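You operate a simulated robot arm through the tools that you are given. There is no shell and no other tool. Be economical: measure what you need, move in short steps, check, and stop when the job is done.

The job below is to be done with a simulated robot arm. You get a single attempt, and the scene is never put back.

## Task
Dose 10 ml of dye into beaker C, then add water to its 60 mark.
Fine: one stroke of the doser; leave both spouts swung aside and the beaker on the green pad. Set down upright: what you pick out.

It is judged by the outcome, as a careful person would: the job done as asked, and still so three seconds after it is handed in. It fails if anything else is knocked over, pushed out of place, dropped, spilled or broken.

## Robot
A 6-joint arm with a two-finger parallel gripper, fixed in place. Base frame: the origin is at the foot of the arm, x ahead of it, y to its left, z up; the work surface is at about z = 0.85. Readings come in m, rad, newtons and seconds.
With the tool pointing down near the work surface it reaches from about 0.18 to 0.76 m from the base axis. Its first joint turns from -2.897 to 2.897 rad. Payload 3.91 kg.
The tool frame sits at the grasp point between the pads (the TCP): z along the fingers, y along the line on which they close. The tips reach 0.03 m beyond it. Largest opening 0.11 m; finger width 0.02, thickness 0.01; the body of the gripper, 0.048 by 0.112 m, starts 0.055 m behind the TCP.
Orientation is that of the tool frame in the base frame, as a unit quaternion [w, x, y, z]. With the fingers straight down and closing along the base's y, the tool's x points along the base's -x, its y along +y and its z along -z.

## Interface
- The arm moves only by the tool play_rows. Its argument "moves" is a list of rows, each a list of 3 entries, a list of its own where there are three numbers: the closure, from 0 (fully open) to 1 (shut), then the shift along the tool's x, y, z in m, then the turn, a rotation vector about the tool's x, y, z in degrees. In form: [[fingers, [dx, dy, dz], [ax, ay, az]], ...]. A call has 1 to 8 rows; each row is the pose to reach, as a shift and turn from the pose commanded when the call began, along the tool's axes at that moment. A row lasts 0.2 s, in which the tool goes at most 0.05 m and 0.15 rad; a call with a longer step from one row to the next is refused whole, and so is a gripper value outside its range. Where a pose cannot be reached the arm comes as near as it can. A force on the tool above 60 N (or 10 N above the force at the start of the call, whichever is more), or a blocked arm, ends the call early, and 0.2 s more pass. The fingers move at their own pace (about 0.045 m/s each) and stop on an object; they squeeze with about 36 N. The grip force told is the motor's: it shows also when the fingers shut on nothing. Time passes only in rows, and 0.2 s behind the last, so rows that repeat a pose let the fingers close. It gives the time, the measured TCP pose, the force on the tool (base axes), the opening and the grip force at its end, in the units of the frame above (readings bear some noise), with the torque about the TCP (base axes, N m) and any sound that the robot's microphone picked up, and new pictures: "views" is both (left out), scene, wrist or none.
- Cameras (640 x 400 px; columns grow to the right, rows downward): "scene" is fixed at [0.0492, 0.6513, 1.6977]; the picture's right is [-0.66, -0.75, 0.00], its down [-0.58, 0.51, -0.63] and it looks along [0.47, -0.42, -0.77] (base axes); focal length 308 px, centre (320, 200). "wrist" rides on the gripper at [0.071, 0.022, -0.107] in the tool frame; the picture's right is [-0.29, 0.96, 0.00], its down [-0.76, -0.23, -0.61] and it looks along [-0.58, -0.18, 0.79] (tool axes); focal length 243 px, centre (320, 200). There is no depth. A picture from a camera that has moved, and an enlarged one, comes with that camera's place and axes in the base frame and with its lens.
- lift_body(by): slides the trunk up (or, below 0, down) by that many m; the arm rides with it, the base frame stays. It gives what a move gives, with no picture.
- close_up(camera, box): a new picture of the part [left, top, right, bottom] of that camera's present view, enlarged. It takes no simulated time.
- sign_off(): hands the job in; it is judged then, once.

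Go step by step. Nothing tells you positions but the pictures and the camera data: compare them with the known pose of the tool, close in by small moves and look again before you grip or let go. The budget is 120 turns and 200 pictures, counting those below and the enlarged ones. Unless the task says otherwise, let go and move clear before handing in, and close with one line.

The tools are called after "Request:" as name(argument=value, ...) on one line, values as JSON. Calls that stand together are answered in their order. play_rows: Moves the arm, as the interface text tells. Its arguments: {"type":"object","properties":{"moves":{"type":"array","items":{"type":"array"}},"views":{"type":"string","enum":["both","scene","wrist","none"]}},"required":["moves"]} The other tools are called the same way: lift_body (by) slides the trunk up or down; close_up (camera, box) takes an enlarged picture of a part of a camera's view; sign_off () hands the job in.

At the start:

```text
time: 0.0
tool_pos: [0.3814, 0.1134, 1.2729]
orientation: [0.0, 0.0, 1.0, -0.001]
force: [0.7, 0.6, 0.1]
wrist_torque: [0.0, -0.03, 0.01]
gripper_width: 0.11
finger_force: 0.0
trunk travel left (down, up): [-0.525, 0.065]
```

scene: 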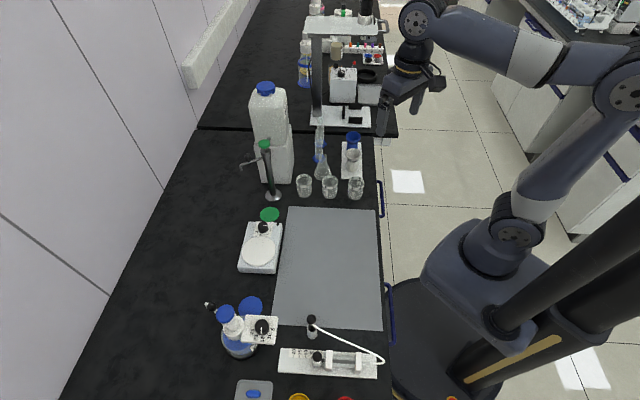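
wrist: 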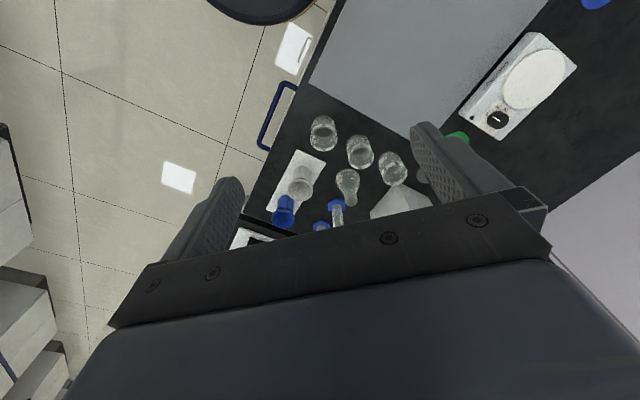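

I see a bench with three beakers, a water tap (carboy with a stand/spout), a green pad, and a bottle-top doser. I'll enlarge the key areas first.

Request:
close_up(camera="scene", box=[220, 70, 400, 220])

Request:
close_up(camera="scene", box=[190, 280, 400, 400])

Request:
close_up(camera="scene", box=[280, 140, 380, 210])

Request:
close_up(camera="wrist", box=[240, 90, 480, 240])

```text
2.67 times, centred on (310, 145) of scene
camera zoom: at [0.0492, 0.6513, 1.6977], right [-0.66, -0.75, 0.0], down [-0.58, 0.51, -0.63], along [0.47, -0.42, -0.77], focal length 822 px, centre (347, 347)
```

zoom: 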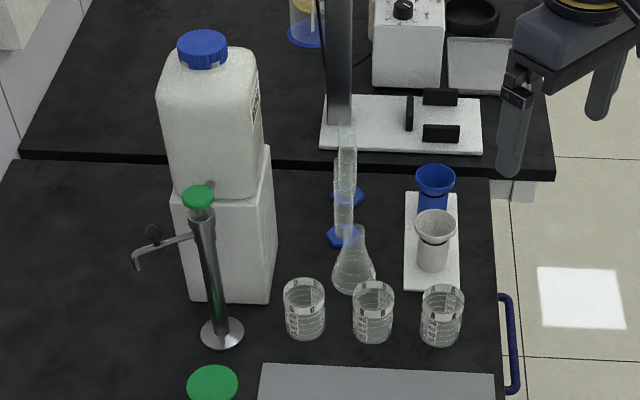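

```text
3.05 times, centred on (295, 340) of scene
camera zoom: at [0.0492, 0.6513, 1.6977], right [-0.66, -0.75, 0.0], down [-0.58, 0.51, -0.63], along [0.47, -0.42, -0.77], focal length 940 px, centre (396, -227)
```

zoom: 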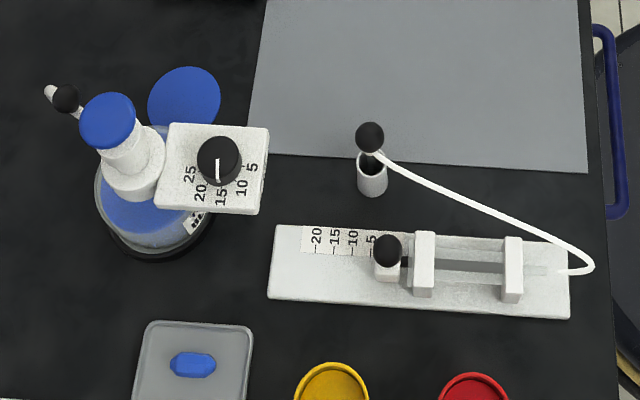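

```text
5.71 times, centred on (330, 175) of scene
camera zoom: at [0.0492, 0.6513, 1.6977], right [-0.66, -0.75, 0.0], down [-0.58, 0.51, -0.63], along [0.47, -0.42, -0.77], focal length 1762 px, centre (263, 343)
```

zoom: 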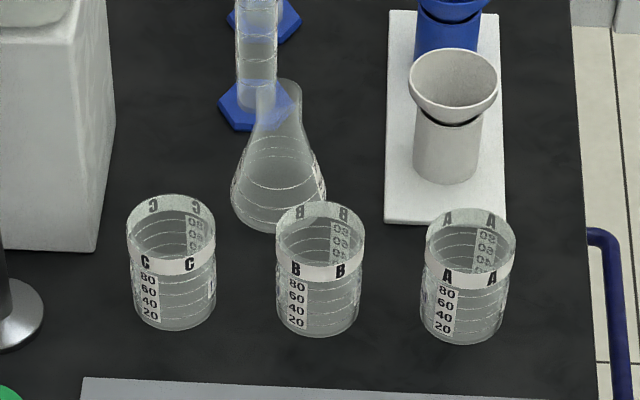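

```text
2.67 times, centred on (360, 165) of wrist
camera zoom: at [0.3099, 0.1354, 1.3799], right [0.29, 0.96, 0.0], down [0.76, -0.23, 0.61], along [0.58, -0.18, -0.79], focal length 647 px, centre (213, 293)
```

zoom: 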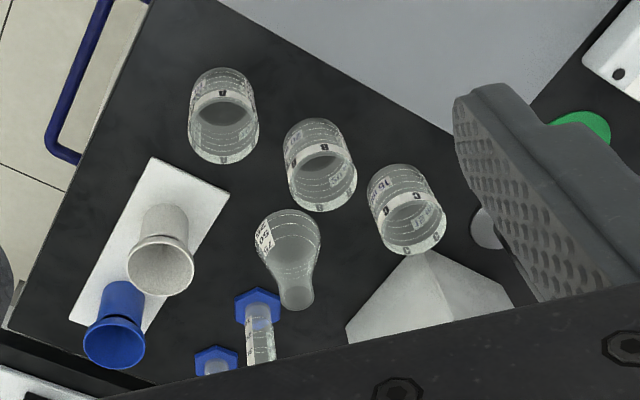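

Beaker C is the left one, near (0.62, 0.225). The green pad is near (0.63, 0.37) with the tap column near (0.69, 0.31). The doser bottle is near (0.33, 0.66) with its blue pad near (0.41, 0.59). I'll go above C, turning the fingers to close across the beaker row.

Request:
play_rows(moves=[[0, [-0.031, 0.013, 0.021], [0, 0, -7]], [0, [-0.063, 0.026, 0.043], [0, 0, -14]], [0, [-0.094, 0.039, 0.064], [0, 0, -21]], [0, [-0.126, 0.051, 0.086], [0, 0, -28]], [0, [-0.157, 0.064, 0.107], [0, 0, -35]], [0, [-0.189, 0.077, 0.129], [0, 0, -42]], [0, [-0.22, 0.09, 0.15], [0, 0, -48.7]], [0, [-0.22, 0.09, 0.15], [0, 0, -48.7]]])

```text
time: 1.8
tool_pos: [0.6033, 0.2019, 1.121]
orientation: [0.0, -0.413, 0.911, 0.0]
force: [0.0, 0.0, -0.7]
wrist_torque: [0.01, 0.0, 0.01]
gripper_width: 0.1099
finger_force: 0.0
trunk travel left (down, up): [-0.525, 0.065]
camera wrist: at [0.5401, 0.1641, 1.2281], right [-0.53, 0.85, 0.0], down [0.67, 0.42, 0.61], along [0.52, 0.32, -0.79], focal length 243 px, centre (320, 200)
```

scene: 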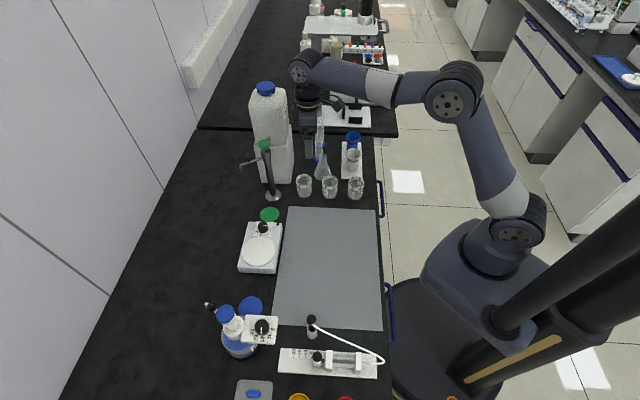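
wrist: 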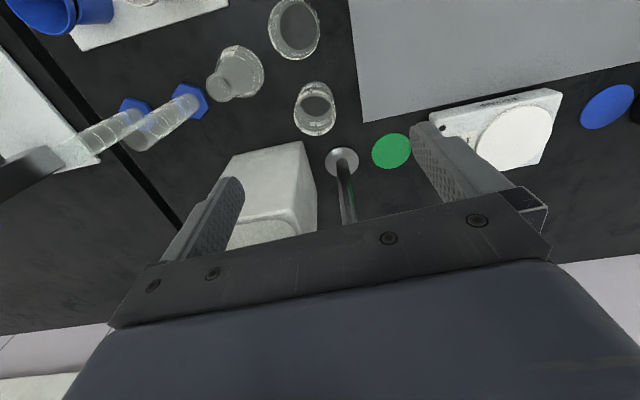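

I'm above and short of C. I'll enlarge the wrist view around C and the tap to fix their positions.

Request:
close_up(camera="wrist", box=[270, 70, 430, 170])

Request:
close_up(camera="scene", box=[230, 120, 330, 230])

```text
4.00 times, centred on (350, 120) of wrist
camera zoom: at [0.5401, 0.1641, 1.2281], right [-0.53, 0.85, 0.0], down [0.67, 0.42, 0.61], along [0.52, 0.32, -0.79], focal length 970 px, centre (200, 520)
```

zoom: 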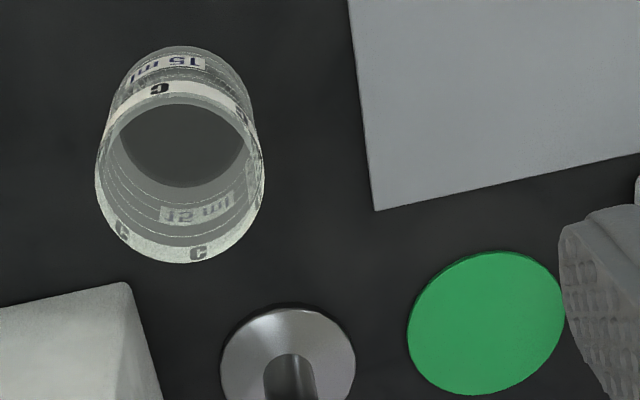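

```text
3.64 times, centred on (280, 175) of scene
camera zoom: at [0.0492, 0.6513, 1.6977], right [-0.66, -0.75, 0.0], down [-0.58, 0.51, -0.63], along [0.47, -0.42, -0.77], focal length 1121 px, centre (466, 291)
```

zoom: 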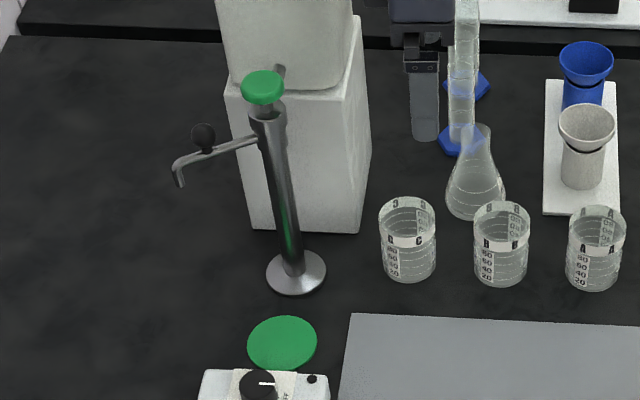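

C refines to about (0.630, 0.213) with its rim at z ≈ 0.918. I'll centre over it and descend to just above the rim.

Request:
play_rows(moves=[[0, [-0.026, -0.013, 0.03], [0, 0, 0]], [0, [-0.026, -0.013, 0.075], [0, 0, 0]], [0, [-0.026, -0.013, 0.12], [0, 0, 0]], [0, [-0.026, -0.013, 0.155], [0, 0, 0]], [0, [-0.026, -0.013, 0.155], [0, 0, 0]]])

Request:
close_up(camera="scene", box=[270, 120, 370, 220])

```text
time: 3.0
tool_pos: [0.6299, 0.2158, 0.9672]
orientation: [0.0, -0.413, 0.911, 0.0]
force: [0.0, 0.1, 0.6]
wrist_torque: [-0.03, 0.0, 0.03]
gripper_width: 0.11
finger_force: 0.1
trunk travel left (down, up): [-0.525, 0.065]
camera wrist: at [0.5673, 0.1747, 1.0745], right [-0.53, 0.85, 0.0], down [0.67, 0.42, 0.61], along [0.52, 0.32, -0.79], focal length 243 px, centre (320, 200)
```

scene: 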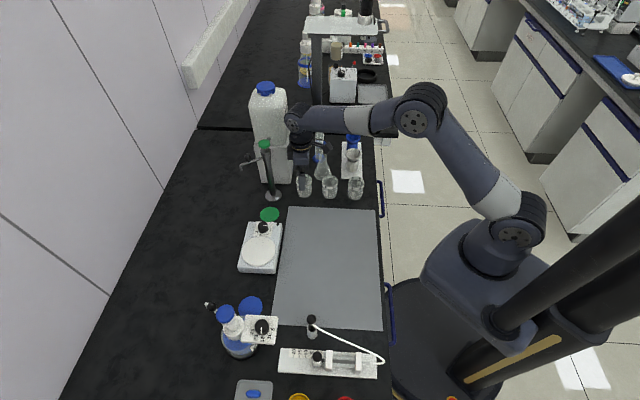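
wrist: 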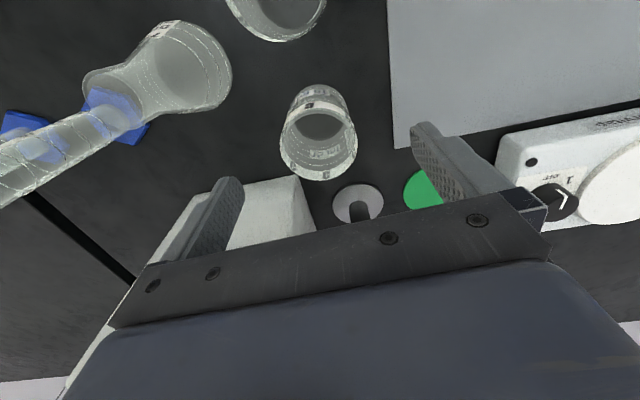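

```text
4.00 times, centred on (320, 170) of scene
camera zoom: at [0.0492, 0.6513, 1.6977], right [-0.66, -0.75, 0.0], down [-0.58, 0.51, -0.63], along [0.47, -0.42, -0.77], focal length 1233 px, centre (320, 320)
```

zoom: 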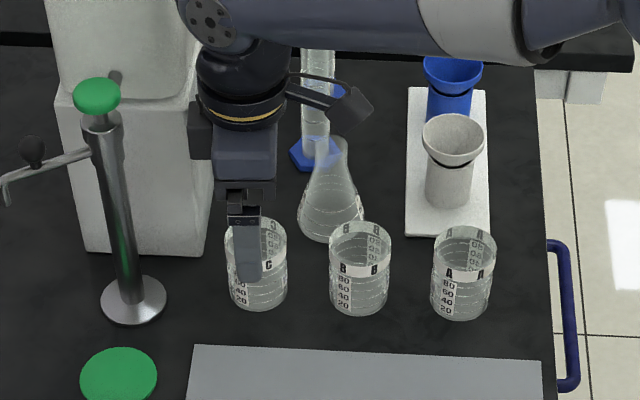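

Aligned within a few mm. I'll descend to z ≈ 0.888 and close on C.

Request:
play_rows(moves=[[0, [0.003, -0.001, 0.04], [0, 0, 0]], [0, [0.003, -0.001, 0.078], [0, 0, 0]], [0, [0.003, -0.001, 0.078], [0, 0, 0]], [0.3, [0.003, -0.001, 0.078], [0, 0, 0]], [0.6, [0.003, -0.001, 0.078], [0, 0, 0]], [0.6, [0.003, -0.001, 0.078], [0, 0, 0]], [0.6, [0.003, -0.001, 0.078], [0, 0, 0]]])

Request:
close_up(camera="scene", box=[270, 120, 370, 220])

```text
time: 4.6
tool_pos: [0.6298, 0.2081, 0.8895]
orientation: [0.0, -0.413, 0.911, 0.001]
force: [0.6, -0.4, 0.0]
wrist_torque: [0.0, 0.03, 0.04]
gripper_width: 0.051
finger_force: 30.1
trunk travel left (down, up): [-0.525, 0.065]
camera wrist: at [0.5673, 0.1694, 0.9967], right [-0.53, 0.85, 0.0], down [0.67, 0.42, 0.61], along [0.52, 0.32, -0.79], focal length 243 px, centre (320, 200)
```

scene: 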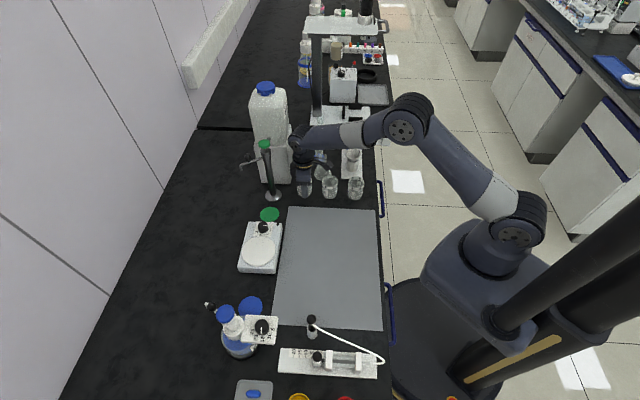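
wrist: 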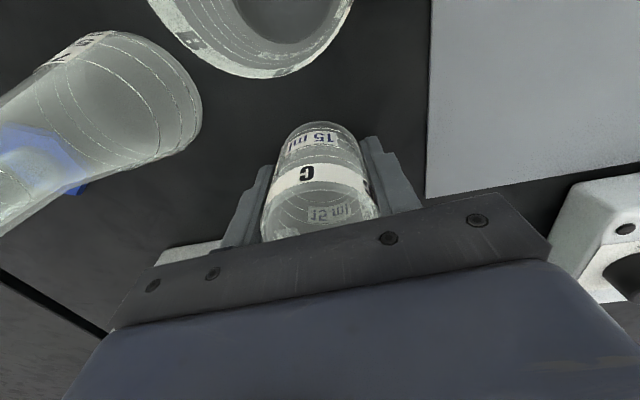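

```text
4.00 times, centred on (320, 170) of scene
camera zoom: at [0.0492, 0.6513, 1.6977], right [-0.66, -0.75, 0.0], down [-0.58, 0.51, -0.63], along [0.47, -0.42, -0.77], focal length 1233 px, centre (320, 320)
```

zoom: 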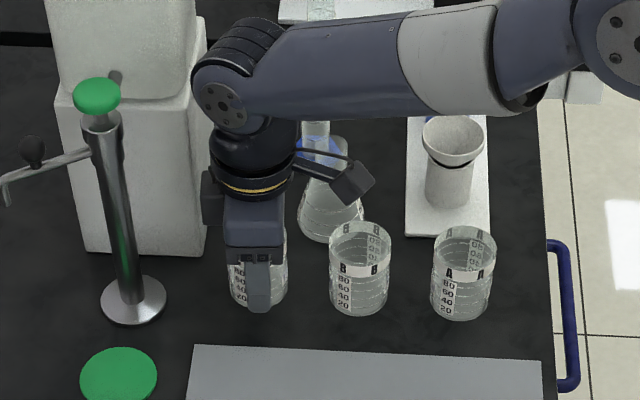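

C is held (opening 0.051). I'll lift it and start for the doser, turning so the camera side will face away from the bottle.

Request:
play_rows(moves=[[0.65, [0, 0, -0.045], [0, 0, 0]], [0.65, [0, 0, -0.09], [0, 0, 0]], [0.65, [0.015, 0.032, -0.12], [0, 0, 0]], [0.65, [0.03, 0.064, -0.12], [0, 0, 0]], [0.65, [0.0435, 0.095, -0.12], [0, 0, 0]], [0.65, [0.027, 0.136, -0.12], [0, 0, -8]], [0.65, [0.01, 0.178, -0.12], [0, 0, -16]], [0.65, [-0.007, 0.219, -0.12], [0, 0, -24]]])

```text
time: 6.4
tool_pos: [0.4659, 0.3593, 1.0078]
orientation: [0.0, -0.594, 0.805, 0.0]
force: [0.1, -0.5, -0.2]
wrist_torque: [-0.07, -0.03, -0.01]
gripper_width: 0.0511
finger_force: 36.2
trunk travel left (down, up): [-0.525, 0.065]
camera wrist: at [0.4249, 0.2969, 1.116], right [-0.83, 0.56, 0.0], down [0.44, 0.66, 0.61], along [0.34, 0.5, -0.79], focal length 243 px, centre (320, 200)
```

scene: 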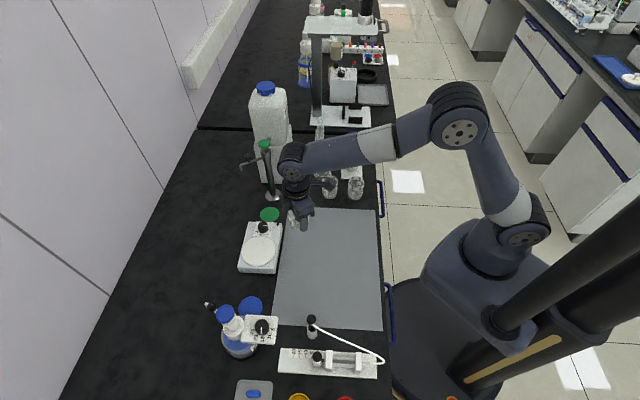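
wrist: 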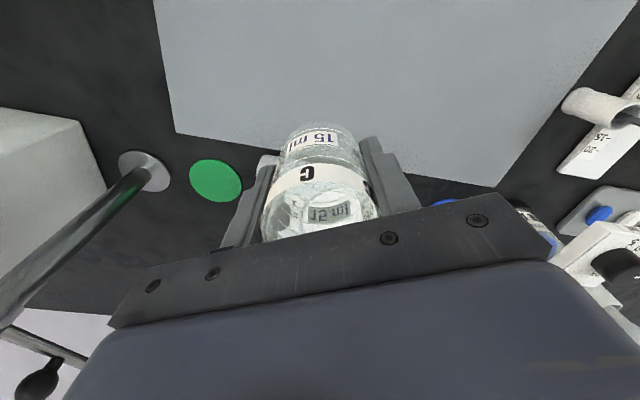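

Held well. I'll turn the remaining 66° while moving to a spot short of the blue pad, to view the doser.

Request:
play_rows(moves=[[0.65, [-0.015, 0.0068, 0], [0, 0, -8.25]], [0.65, [-0.03, 0.0135, 0], [0, 0, -16.5]], [0.65, [-0.045, 0.02, 0], [0, 0, -24.75]], [0.65, [-0.06, 0.027, 0], [0, 0, -33]], [0.65, [-0.075, 0.034, 0], [0, 0, -41.25]], [0.65, [-0.09, 0.0405, 0], [0, 0, -49.5]], [0.65, [-0.105, 0.047, 0], [0, 0, -57.75]], [0.65, [-0.12, 0.054, 0], [0, 0, -66]]])

Request:
close_up(camera="scene", box=[190, 240, 320, 370])

```text
time: 8.2
tool_pos: [0.4515, 0.4936, 1.0106]
orientation: [-0.001, 0.936, -0.351, 0.0]
force: [-0.3, 0.3, 0.2]
wrist_torque: [-0.01, 0.02, -0.01]
gripper_width: 0.0511
finger_force: 36.5
trunk travel left (down, up): [-0.525, 0.065]
camera wrist: at [0.4916, 0.4304, 1.1179], right [-0.85, -0.53, 0.0], down [-0.42, 0.67, 0.61], along [-0.32, 0.52, -0.79], focal length 243 px, centre (320, 200)
```

scene: 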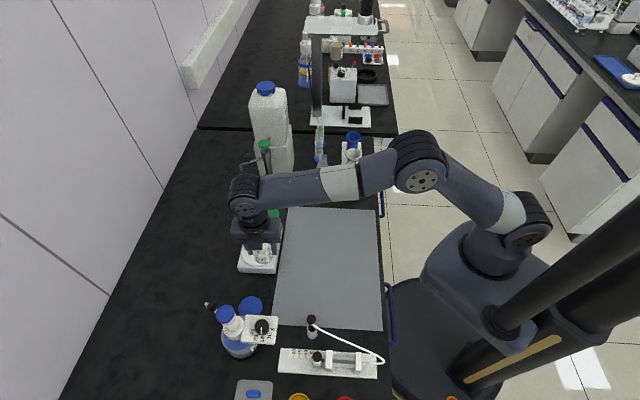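
wrist: 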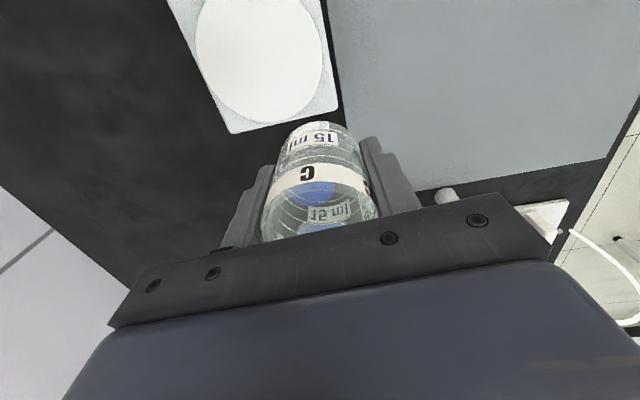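

```text
3.08 times, centred on (255, 305) of scene
camera zoom: at [0.0492, 0.6513, 1.6977], right [-0.66, -0.75, 0.0], down [-0.58, 0.51, -0.63], along [0.47, -0.42, -0.77], focal length 949 px, centre (520, -123)
```

zoom: 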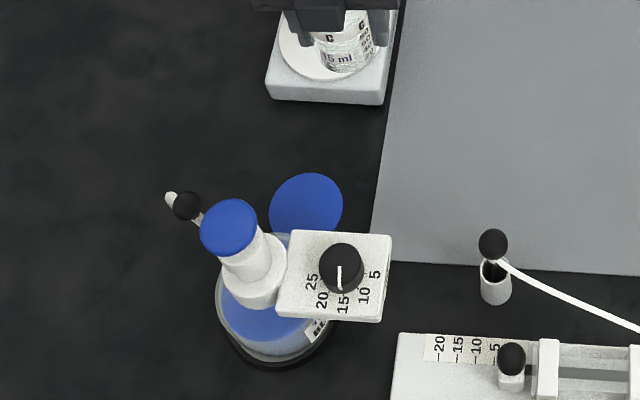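

The beaker hangs over the stir plate. I'll carry it above the blue pad at about (0.405, 0.592) and lower partway.

Request:
play_rows(moves=[[0.65, [-0.035, -0.015, 0], [0, 0, 0]], [0.65, [-0.07, -0.03, 0], [0, 0, 0]], [0.65, [-0.1, -0.0426, 0.01], [0, 0, 0]], [0.65, [-0.1, -0.0426, 0.05], [0, 0, 0]], [0.65, [-0.1, -0.0426, 0.08], [0, 0, 0]], [0.65, [-0.1, -0.0426, 0.08], [0, 0, 0]]])

Request:
close_up(camera="scene", box=[190, 220, 320, 370])

```text
time: 9.6
tool_pos: [0.4042, 0.5909, 0.9288]
orientation: [0.001, 0.936, -0.353, 0.0]
force: [0.3, 0.1, -1.1]
wrist_torque: [0.03, 0.0, -0.02]
gripper_width: 0.051
finger_force: 36.0
trunk travel left (down, up): [-0.525, 0.065]
camera wrist: at [0.4445, 0.5274, 1.0363], right [-0.85, -0.53, 0.0], down [-0.42, 0.67, 0.61], along [-0.32, 0.52, -0.79], focal length 243 px, centre (320, 200)
```

scene: 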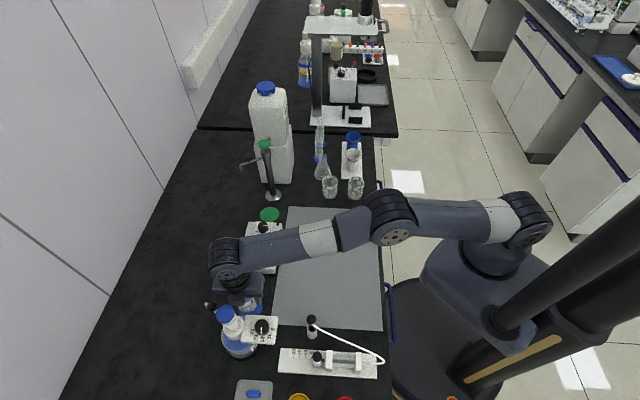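
wrist: 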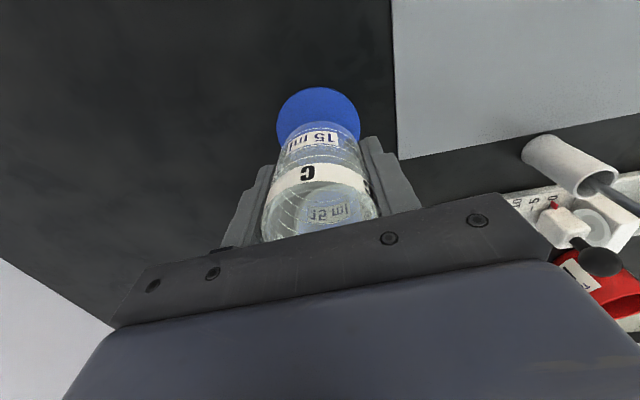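

```text
2.67 times, centred on (255, 295) of scene
camera zoom: at [0.0492, 0.6513, 1.6977], right [-0.66, -0.75, 0.0], down [-0.58, 0.51, -0.63], along [0.47, -0.42, -0.77], focal length 822 px, centre (493, -53)
```

zoom: 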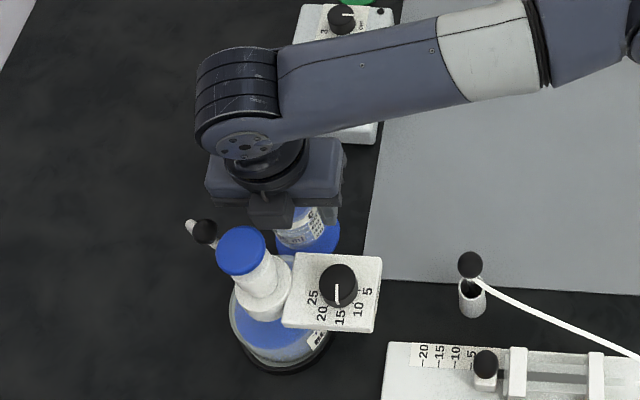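

Pad centre by the wrist camera is about (0.409, 0.586), so I'll shift 6 mm that way and lower until it touches.

Request:
play_rows(moves=[[0.65, [0.006, 0, 0.01], [0, 0, 0]], [0.65, [0.006, 0, 0.025], [0, 0, 0]], [0.65, [0.006, 0, 0.033], [0, 0, 0]], [0.65, [0.006, 0, 0.037], [0, 0, 0]], [0.65, [0.006, 0, 0.037], [0, 0, 0]]])

Request:
close_up(camera="wrist", box=[240, 60, 420, 250])

```text
time: 10.8
tool_pos: [0.4077, 0.5871, 0.8931]
orientation: [0.0, 0.936, -0.352, -0.001]
force: [0.4, 0.1, 0.4]
wrist_torque: [-0.01, 0.1, -0.03]
gripper_width: 0.051
finger_force: 36.0
trunk travel left (down, up): [-0.525, 0.065]
camera wrist: at [0.4474, 0.5235, 1.0003], right [-0.85, -0.53, 0.0], down [-0.42, 0.67, 0.61], along [-0.32, 0.52, -0.79], focal length 243 px, centre (320, 200)
```

scene: 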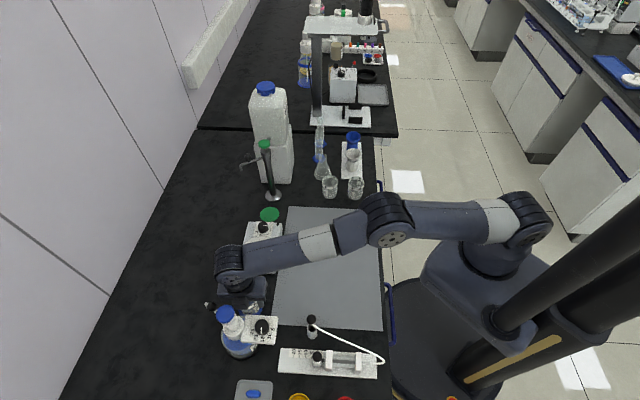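
wrist: 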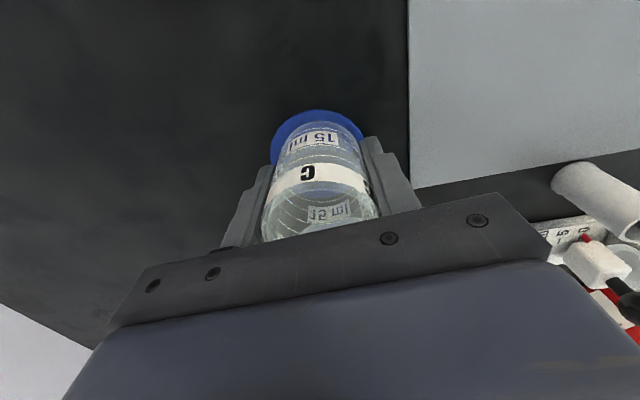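

```text
2.11 times, centred on (330, 155) of wrist
camera zoom: at [0.4474, 0.5235, 1.0003], right [-0.85, -0.53, 0.0], down [-0.42, 0.67, 0.61], along [-0.32, 0.52, -0.79], focal length 511 px, centre (299, 295)
```

zoom: 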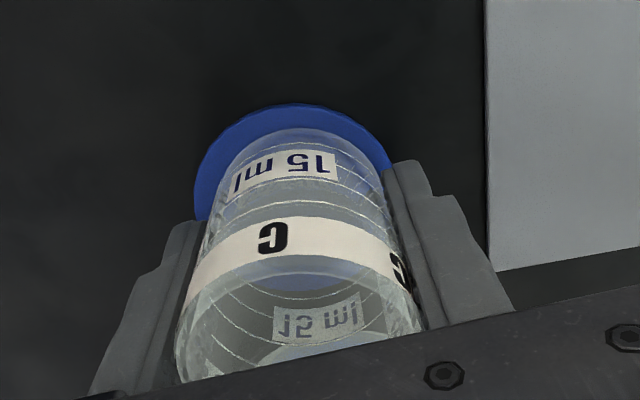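

The beaker sits about 4 mm off the pad's centre. I'll correct that, lower the last bit and release.

Request:
play_rows(moves=[[0.65, [0.003, -0.004, 0], [0, 0, 0]], [0.65, [0.003, -0.004, 0.003], [0, 0, 0]], [0.65, [0.003, -0.004, 0.003], [0, 0, 0]], [0.4, [0.003, -0.004, 0.003], [0, 0, 0]], [0.3, [0.003, -0.004, 0.003], [0, 0, 0]], [0.3, [0.003, -0.004, 0.003], [0, 0, 0]]])

```text
time: 12.2
tool_pos: [0.4122, 0.5885, 0.8886]
orientation: [0.0, 0.936, -0.352, 0.0]
force: [-0.6, 0.0, 0.0]
wrist_torque: [-0.01, 0.0, 0.01]
gripper_width: 0.0772
finger_force: 0.1
trunk travel left (down, up): [-0.525, 0.065]
camera wrist: at [0.4516, 0.5249, 0.9956], right [-0.85, -0.53, 0.0], down [-0.42, 0.67, 0.61], along [-0.32, 0.52, -0.79], focal length 243 px, centre (320, 200)
```

scene: 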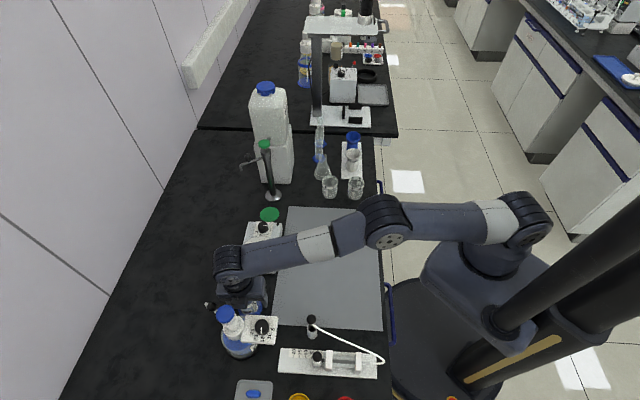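
wrist: 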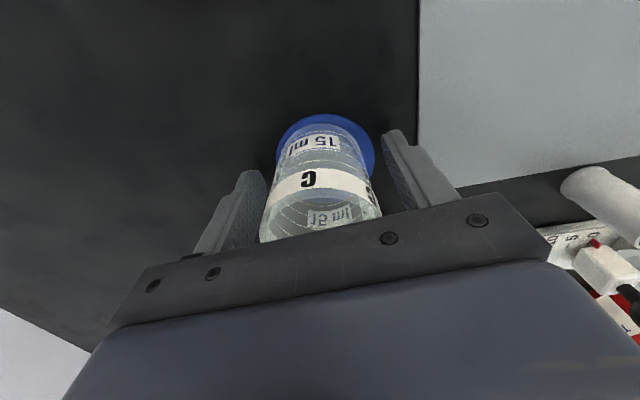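

Beaker C is released upright on the blue pad. I'll rise straight up and back off a little to look at the doser's dial, plunger and spout.

Request:
play_rows(moves=[[0.2, [0, 0, -0.045], [0, 0, 0]], [0.2, [0, 0, -0.09], [0, 0, 0]], [0.2, [0, 0, -0.135], [0, 0, 0]], [0.2, [0.01, 0, -0.18], [0, 0, 0]], [0.2, [0.03, 0, -0.22], [0, 0, 0]], [0.2, [0.05, 0, -0.26], [0, 0, 0]], [0.2, [0.05, 0, -0.3], [0, 0, 0]]])

Request:
close_up(camera="scene", box=[190, 260, 320, 370])

```text
time: 13.8
tool_pos: [0.4172, 0.513, 1.1812]
orientation: [0.001, 0.936, -0.352, -0.001]
force: [-0.5, -0.7, 0.4]
wrist_torque: [0.05, 0.0, 0.01]
gripper_width: 0.0881
finger_force: 0.1
out of reach, approached as far as the arm can: row 4, 5, 6, 7
trunk travel left (down, up): [-0.525, 0.065]
camera wrist: at [0.4578, 0.4501, 1.2891], right [-0.85, -0.53, 0.0], down [-0.42, 0.67, 0.61], along [-0.32, 0.52, -0.79], focal length 243 px, centre (320, 200)
```

scene: 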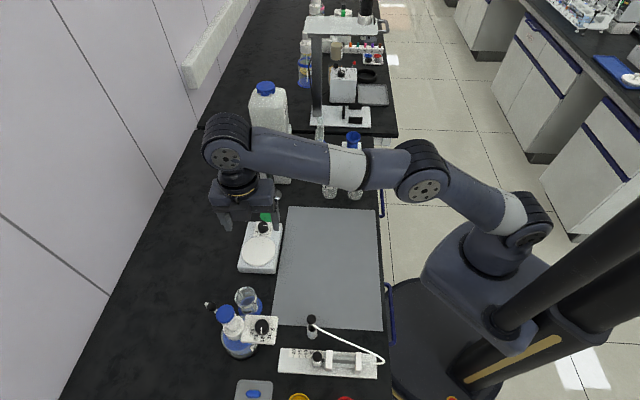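
wrist: 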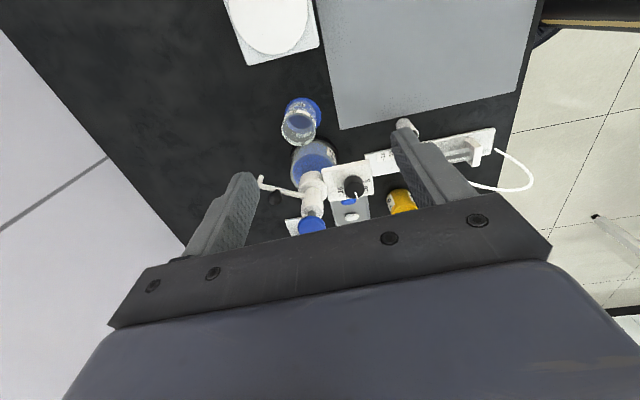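

```text
3.64 times, centred on (255, 315) of scene
camera zoom: at [0.0492, 0.6513, 1.6977], right [-0.66, -0.75, 0.0], down [-0.58, 0.51, -0.63], along [0.47, -0.42, -0.77], focal length 1121 px, centre (556, -218)
```

zoom: 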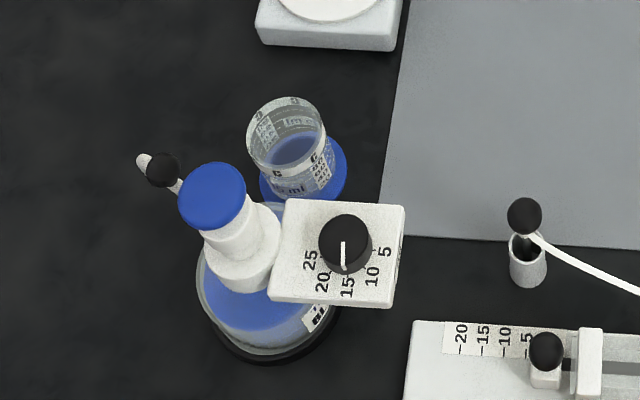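

The beaker is nicely on the blue pad. Reach is short at this height, so I'll raise the trunk fully and look closely at the doser.

Request:
lift_body(by=0.06)

Request:
close_up(camera="wrist", box=[240, 80, 440, 240])

```text
time: 14.8
tool_pos: [0.4191, 0.5149, 1.2407]
orientation: [0.0, 0.936, -0.352, 0.0]
force: [-0.5, -0.1, 0.0]
wrist_torque: [0.0, -0.03, 0.02]
gripper_width: 0.0877
finger_force: 0.1
trunk travel left (down, up): [-0.585, 0.005]
```

```text
2.50 times, centred on (340, 160) of wrist
camera zoom: at [0.4589, 0.4517, 1.3477], right [-0.85, -0.53, 0.0], down [-0.42, 0.67, 0.61], along [-0.32, 0.52, -0.79], focal length 606 px, centre (270, 300)
```

zoom: 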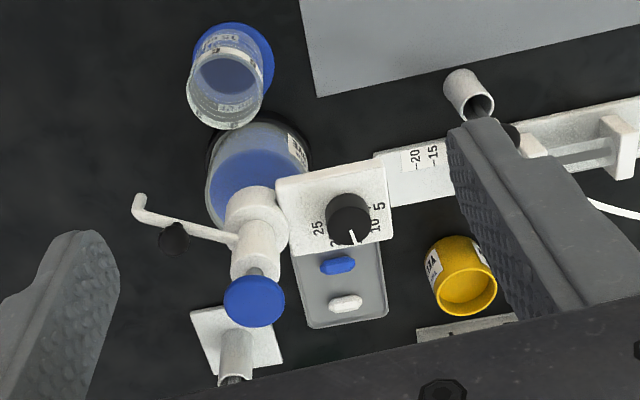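

Triangulating, I get the dial knob at about (0.297, 0.606) with its top at z ≈ 0.99, pointer on 15. The plunger cap is at about (0.342, 0.656, 1.045) and the spout's ball handle at about (0.402, 0.669, 1.00). I'll approach above the dial knob, using a short test since the last command was out of reach.

Request:
play_rows(moves=[[0.2, [-0.02, 0, 0], [0, 0, 0]], [0.2, [-0.02, 0, 0], [0, 0, 0]]], views="none")

```text
time: 15.4
tool_pos: [0.4032, 0.5261, 1.2416]
orientation: [0.0, 0.936, -0.352, 0.0]
force: [-0.2, -0.2, 0.1]
wrist_torque: [-0.01, 0.03, 0.03]
gripper_width: 0.088
finger_force: 0.0
trunk travel left (down, up): [-0.585, 0.005]
```

Request:
play_rows(moves=[[0.3, [-0.022, 0.002, 0.026], [0, 0, 5]], [0.3, [-0.044, 0.004, 0.052], [0, 0, 10]], [0.3, [-0.066, 0.005, 0.078], [0, 0, 15]], [0.3, [-0.088, 0.007, 0.104], [0, 0, 20]], [0.3, [-0.11, 0.009, 0.13], [0, 0, 25]], [0.3, [-0.1317, 0.0107, 0.156], [0, 0, 30]], [0.3, [-0.1317, 0.0107, 0.156], [0, 0, 30]]])

Request:
close_up(camera="scene", box=[190, 260, 320, 370])

Request:
close_up(camera="wrist", box=[200, 80, 440, 240])

```text
time: 17.0
tool_pos: [0.2951, 0.6054, 1.0862]
orientation: [0.0, 0.813, -0.582, 0.0]
force: [0.1, 1.0, -1.0]
wrist_torque: [0.0, 0.02, -0.03]
gripper_width: 0.077
finger_force: 0.1
trunk travel left (down, up): [-0.585, 0.005]
camera wrist: at [0.2972, 0.5325, 1.194], right [-1.0, -0.03, 0.0], down [-0.02, 0.79, 0.61], along [-0.02, 0.61, -0.79], focal length 243 px, centre (320, 200)
```

scene: 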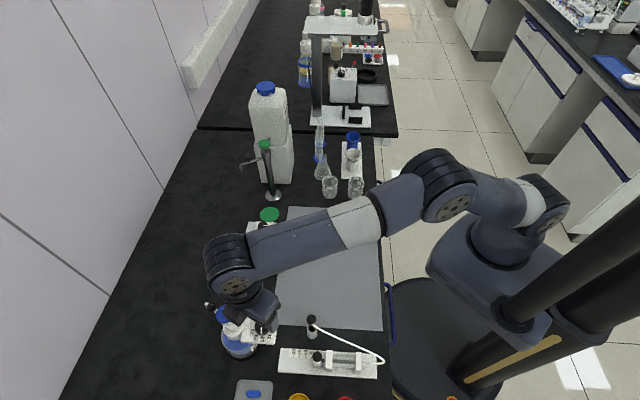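
wrist: 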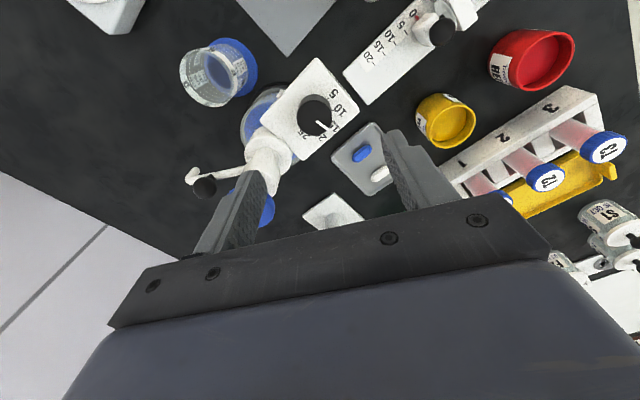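

```text
3.64 times, centred on (255, 315) of scene
camera zoom: at [0.0492, 0.6513, 1.6977], right [-0.66, -0.75, 0.0], down [-0.58, 0.51, -0.63], along [0.47, -0.42, -0.77], focal length 1121 px, centre (556, -218)
```

zoom: 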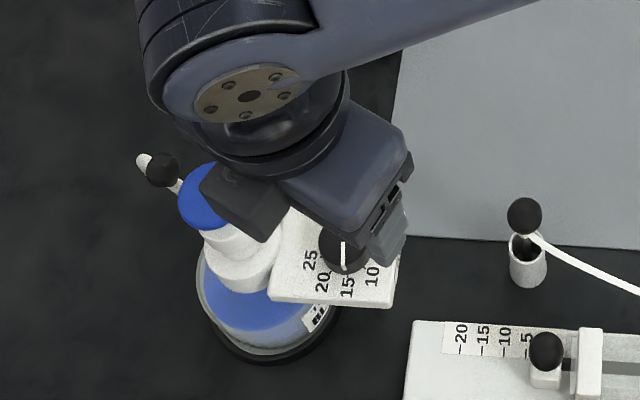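

```text
2.50 times, centred on (320, 160) of wrist
camera zoom: at [0.2972, 0.5325, 1.194], right [-1.0, -0.03, 0.0], down [-0.02, 0.79, 0.61], along [-0.02, 0.61, -0.79], focal length 606 px, centre (320, 300)
```

zoom: 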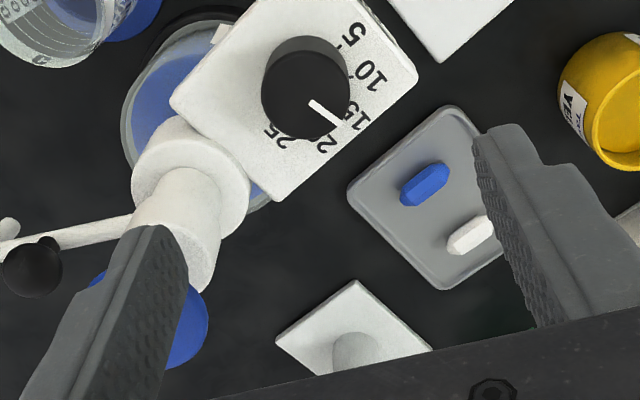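

The knob is at about (0.3015, 0.604). I'll narrow the fingers, descend around it with the tips just above the plate, and close.

Request:
play_rows(moves=[[0.52, [0.003, -0.0054, 0], [0, 0, 0]], [0.52, [0.003, -0.0054, 0], [0, 0, 0]], [0.52, [0.003, -0.0054, 0.04], [0, 0, 0]], [0.52, [0.003, -0.0054, 0.07], [0, 0, 0]], [0.52, [0.003, -0.0054, 0.083], [0, 0, 0]], [0.52, [0.003, -0.0054, 0.083], [0, 0, 0]]])

Request:
close_up(camera="scene", box=[190, 260, 320, 370])

Request:
close_up(camera="wrist", box=[200, 80, 440, 240])

```text
time: 18.4
tool_pos: [0.3036, 0.6064, 1.0014]
orientation: [0.0, 0.812, -0.583, 0.0]
force: [0.0, 0.2, 0.3]
wrist_torque: [-0.02, 0.01, 0.06]
gripper_width: 0.0527
finger_force: 0.0
trunk travel left (down, up): [-0.585, 0.005]
camera wrist: at [0.3061, 0.5314, 1.1087], right [-1.0, -0.03, 0.0], down [-0.03, 0.79, 0.61], along [-0.02, 0.61, -0.79], focal length 243 px, centre (320, 200)
```

scene: 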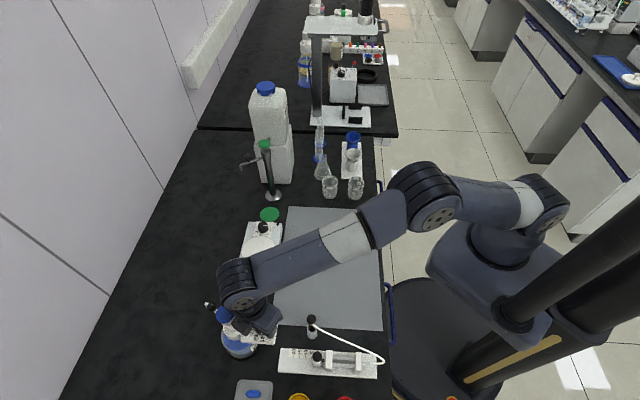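
wrist: 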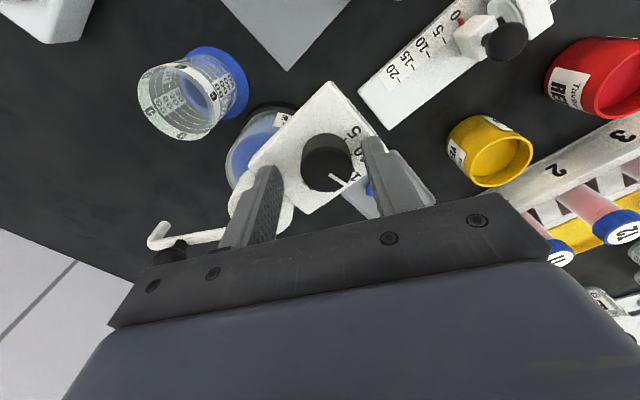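

```text
3.64 times, centred on (255, 315) of scene
camera zoom: at [0.0492, 0.6513, 1.6977], right [-0.66, -0.75, 0.0], down [-0.58, 0.51, -0.63], along [0.47, -0.42, -0.77], focal length 1121 px, centre (556, -218)
```

zoom: 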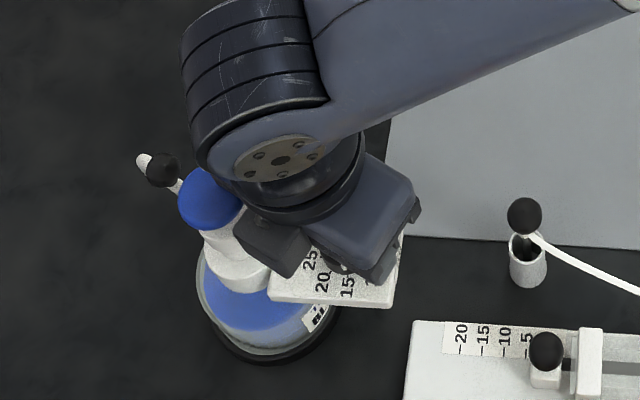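

```text
2.50 times, centred on (320, 160) of wrist
camera zoom: at [0.3061, 0.5314, 1.1087], right [-1.0, -0.03, 0.0], down [-0.03, 0.79, 0.61], along [-0.02, 0.61, -0.79], focal length 606 px, centre (320, 300)
```

zoom: 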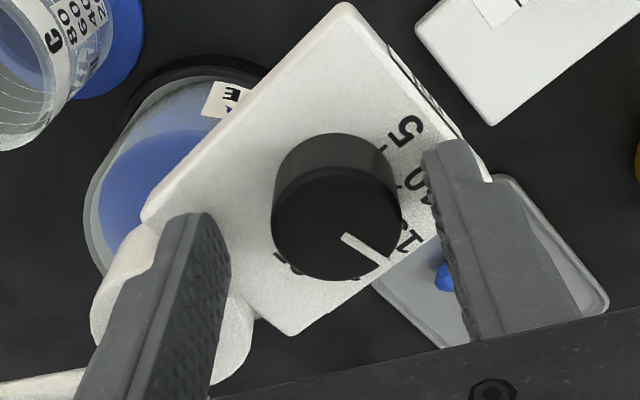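

Fingers straddle the knob. Rotating further from here would swing the gripper body toward the plunger, so I'll turn back 40° while open, then close. The turn to 10 then ends at this known-clear heading.

Request:
play_rows(moves=[[0.52, [0, 0, 0], [0, 0, 8]], [0.52, [0, 0, 0], [0, 0, 16]], [0.52, [0, 0, 0], [0, 0, 24]], [0.52, [0, 0, 0], [0, 0, 32]], [0.52, [0, 0, 0], [0, 0, 40]], [0.8, [0, 0, 0], [0, 0, 40]], [0.8, [0, 0, 0], [0, 0, 40]], [0.8, [0, 0, 0], [0, 0, 40]]])

Request:
close_up(camera="wrist", box=[200, 80, 440, 240])

```text
time: 20.2
tool_pos: [0.3009, 0.6061, 1.0018]
orientation: [-0.001, -0.565, 0.825, 0.001]
force: [-15.8, 6.4, -1.6]
wrist_torque: [0.2, 0.46, -0.07]
gripper_width: 0.0302
finger_force: 45.2
trunk travel left (down, up): [-0.585, 0.005]
camera wrist: at [0.2555, 0.5483, 1.1087], right [-0.79, 0.62, 0.0], down [0.49, 0.62, 0.61], along [0.37, 0.48, -0.79], focal length 243 px, centre (320, 200)
```

scene: 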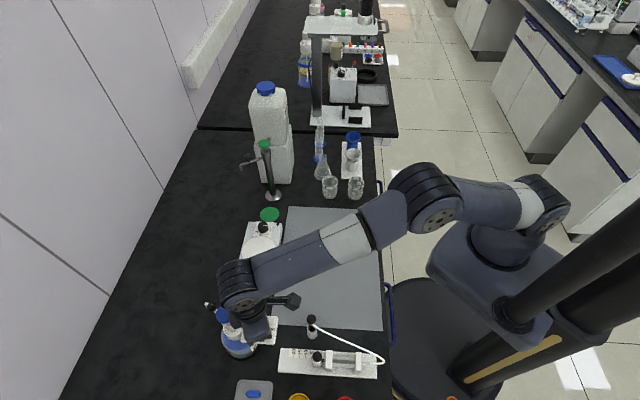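
wrist: 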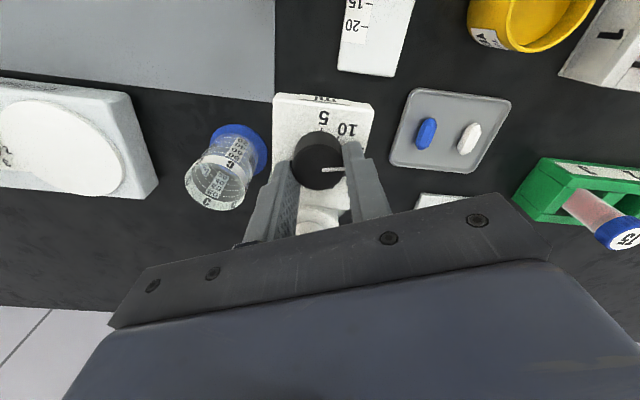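

```text
2.50 times, centred on (320, 160) of wrist
camera zoom: at [0.2555, 0.5483, 1.1087], right [-0.79, 0.62, 0.0], down [0.49, 0.62, 0.61], along [0.37, 0.48, -0.79], focal length 606 px, centre (320, 300)
```

zoom: 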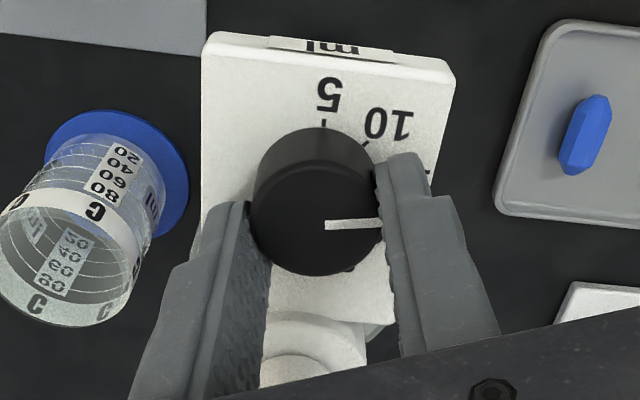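

Gripped at 0.030, with a sideways load suggesting I'm a few mm off centre. I'll shift 3 mm along the closing axis to relieve it, then turn 40° counter-clockwise from 15 to 10.

Request:
play_rows(moves=[[0.8, [0, 0.003, 0], [0, 0, 0]], [0.8, [0, 0.003, 0], [0, 0, 0]]], views="none")

```text
time: 20.8
tool_pos: [0.3, 0.6063, 1.0008]
orientation: [0.0, -0.565, 0.825, -0.001]
force: [-11.2, -1.3, -6.5]
wrist_torque: [0.71, -0.12, -0.05]
gripper_width: 0.0304
finger_force: 45.6
trunk travel left (down, up): [-0.585, 0.005]
```

Request:
play_rows(moves=[[0.8, [0.001, 0.004, 0], [0, 0, 0]], [0.8, [0.001, 0.004, 0], [0, 0, 0]]], views="none")

```text
time: 21.4
tool_pos: [0.3, 0.6064, 1.0004]
orientation: [0.0, -0.564, 0.826, -0.001]
force: [7.7, -3.9, -8.9]
wrist_torque: [-0.55, -0.19, 0.03]
gripper_width: 0.0301
finger_force: 45.3
trunk travel left (down, up): [-0.585, 0.005]
```

Nearly balanced now. I'll back off 2 mm and turn 40°.

Request:
play_rows(moves=[[0.8, [0, -0.0015, -0.001], [0, 0, 0]], [0.8, [0, -0.0015, -0.001], [0, 0, -8]], [0.8, [0, -0.0015, -0.001], [0, 0, -16]], [0.8, [0, -0.0015, -0.001], [0, 0, -24]], [0.8, [0, -0.0015, -0.001], [0, 0, -32]], [0.8, [0, -0.0015, -0.001], [0, 0, -40]], [0.8, [0, -0.0015, -0.001], [0, 0, -40]]])

Request:
close_up(camera="wrist", box=[200, 80, 440, 240])

Request:
close_up(camera="scene", box=[190, 260, 320, 370])

```text
time: 23.0
tool_pos: [0.2985, 0.6081, 1.0017]
orientation: [0.002, 0.813, -0.582, 0.0]
force: [4.7, -1.2, -19.7]
wrist_torque: [0.58, 0.01, -0.01]
gripper_width: 0.0301
finger_force: 45.4
trunk travel left (down, up): [-0.585, 0.005]
camera wrist: at [0.3018, 0.533, 1.109], right [-1.0, -0.03, 0.0], down [-0.03, 0.8, 0.61], along [-0.02, 0.61, -0.8], focal length 243 px, centre (320, 200)
```

scene: 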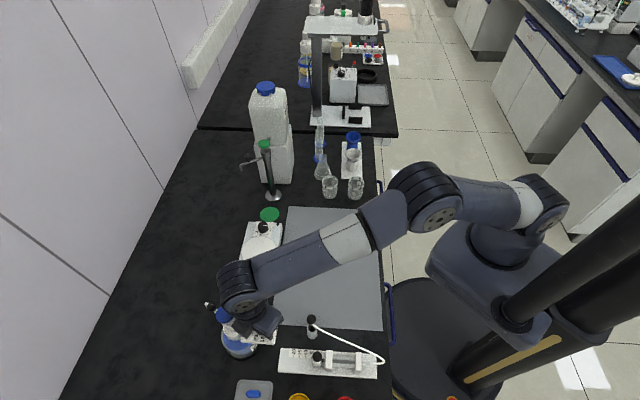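
wrist: 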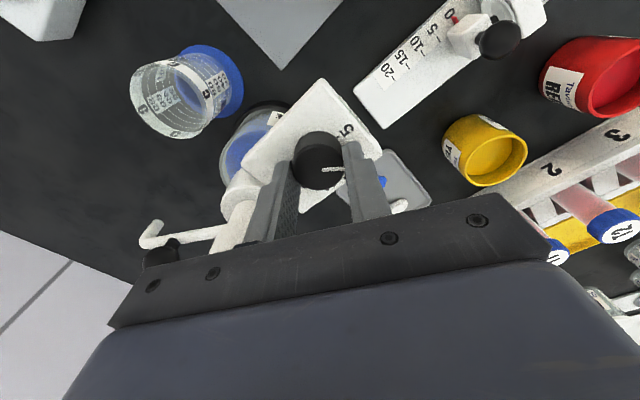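

```text
2.50 times, centred on (320, 160) of wrist
camera zoom: at [0.3018, 0.533, 1.109], right [-1.0, -0.03, 0.0], down [-0.03, 0.8, 0.61], along [-0.02, 0.61, -0.8], focal length 606 px, centre (320, 300)
```

zoom: 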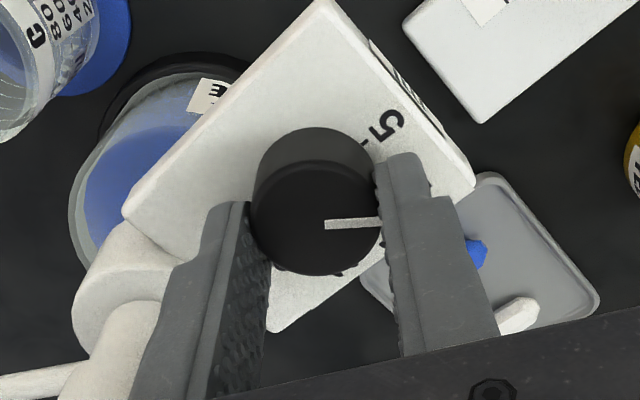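

```text
3.64 times, centred on (255, 315) of scene
camera zoom: at [0.0492, 0.6513, 1.6977], right [-0.66, -0.75, 0.0], down [-0.58, 0.51, -0.63], along [0.47, -0.42, -0.77], focal length 1121 px, centre (556, -218)
```

zoom: 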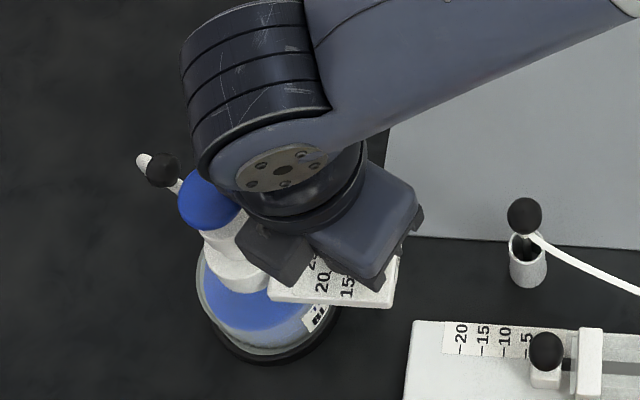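

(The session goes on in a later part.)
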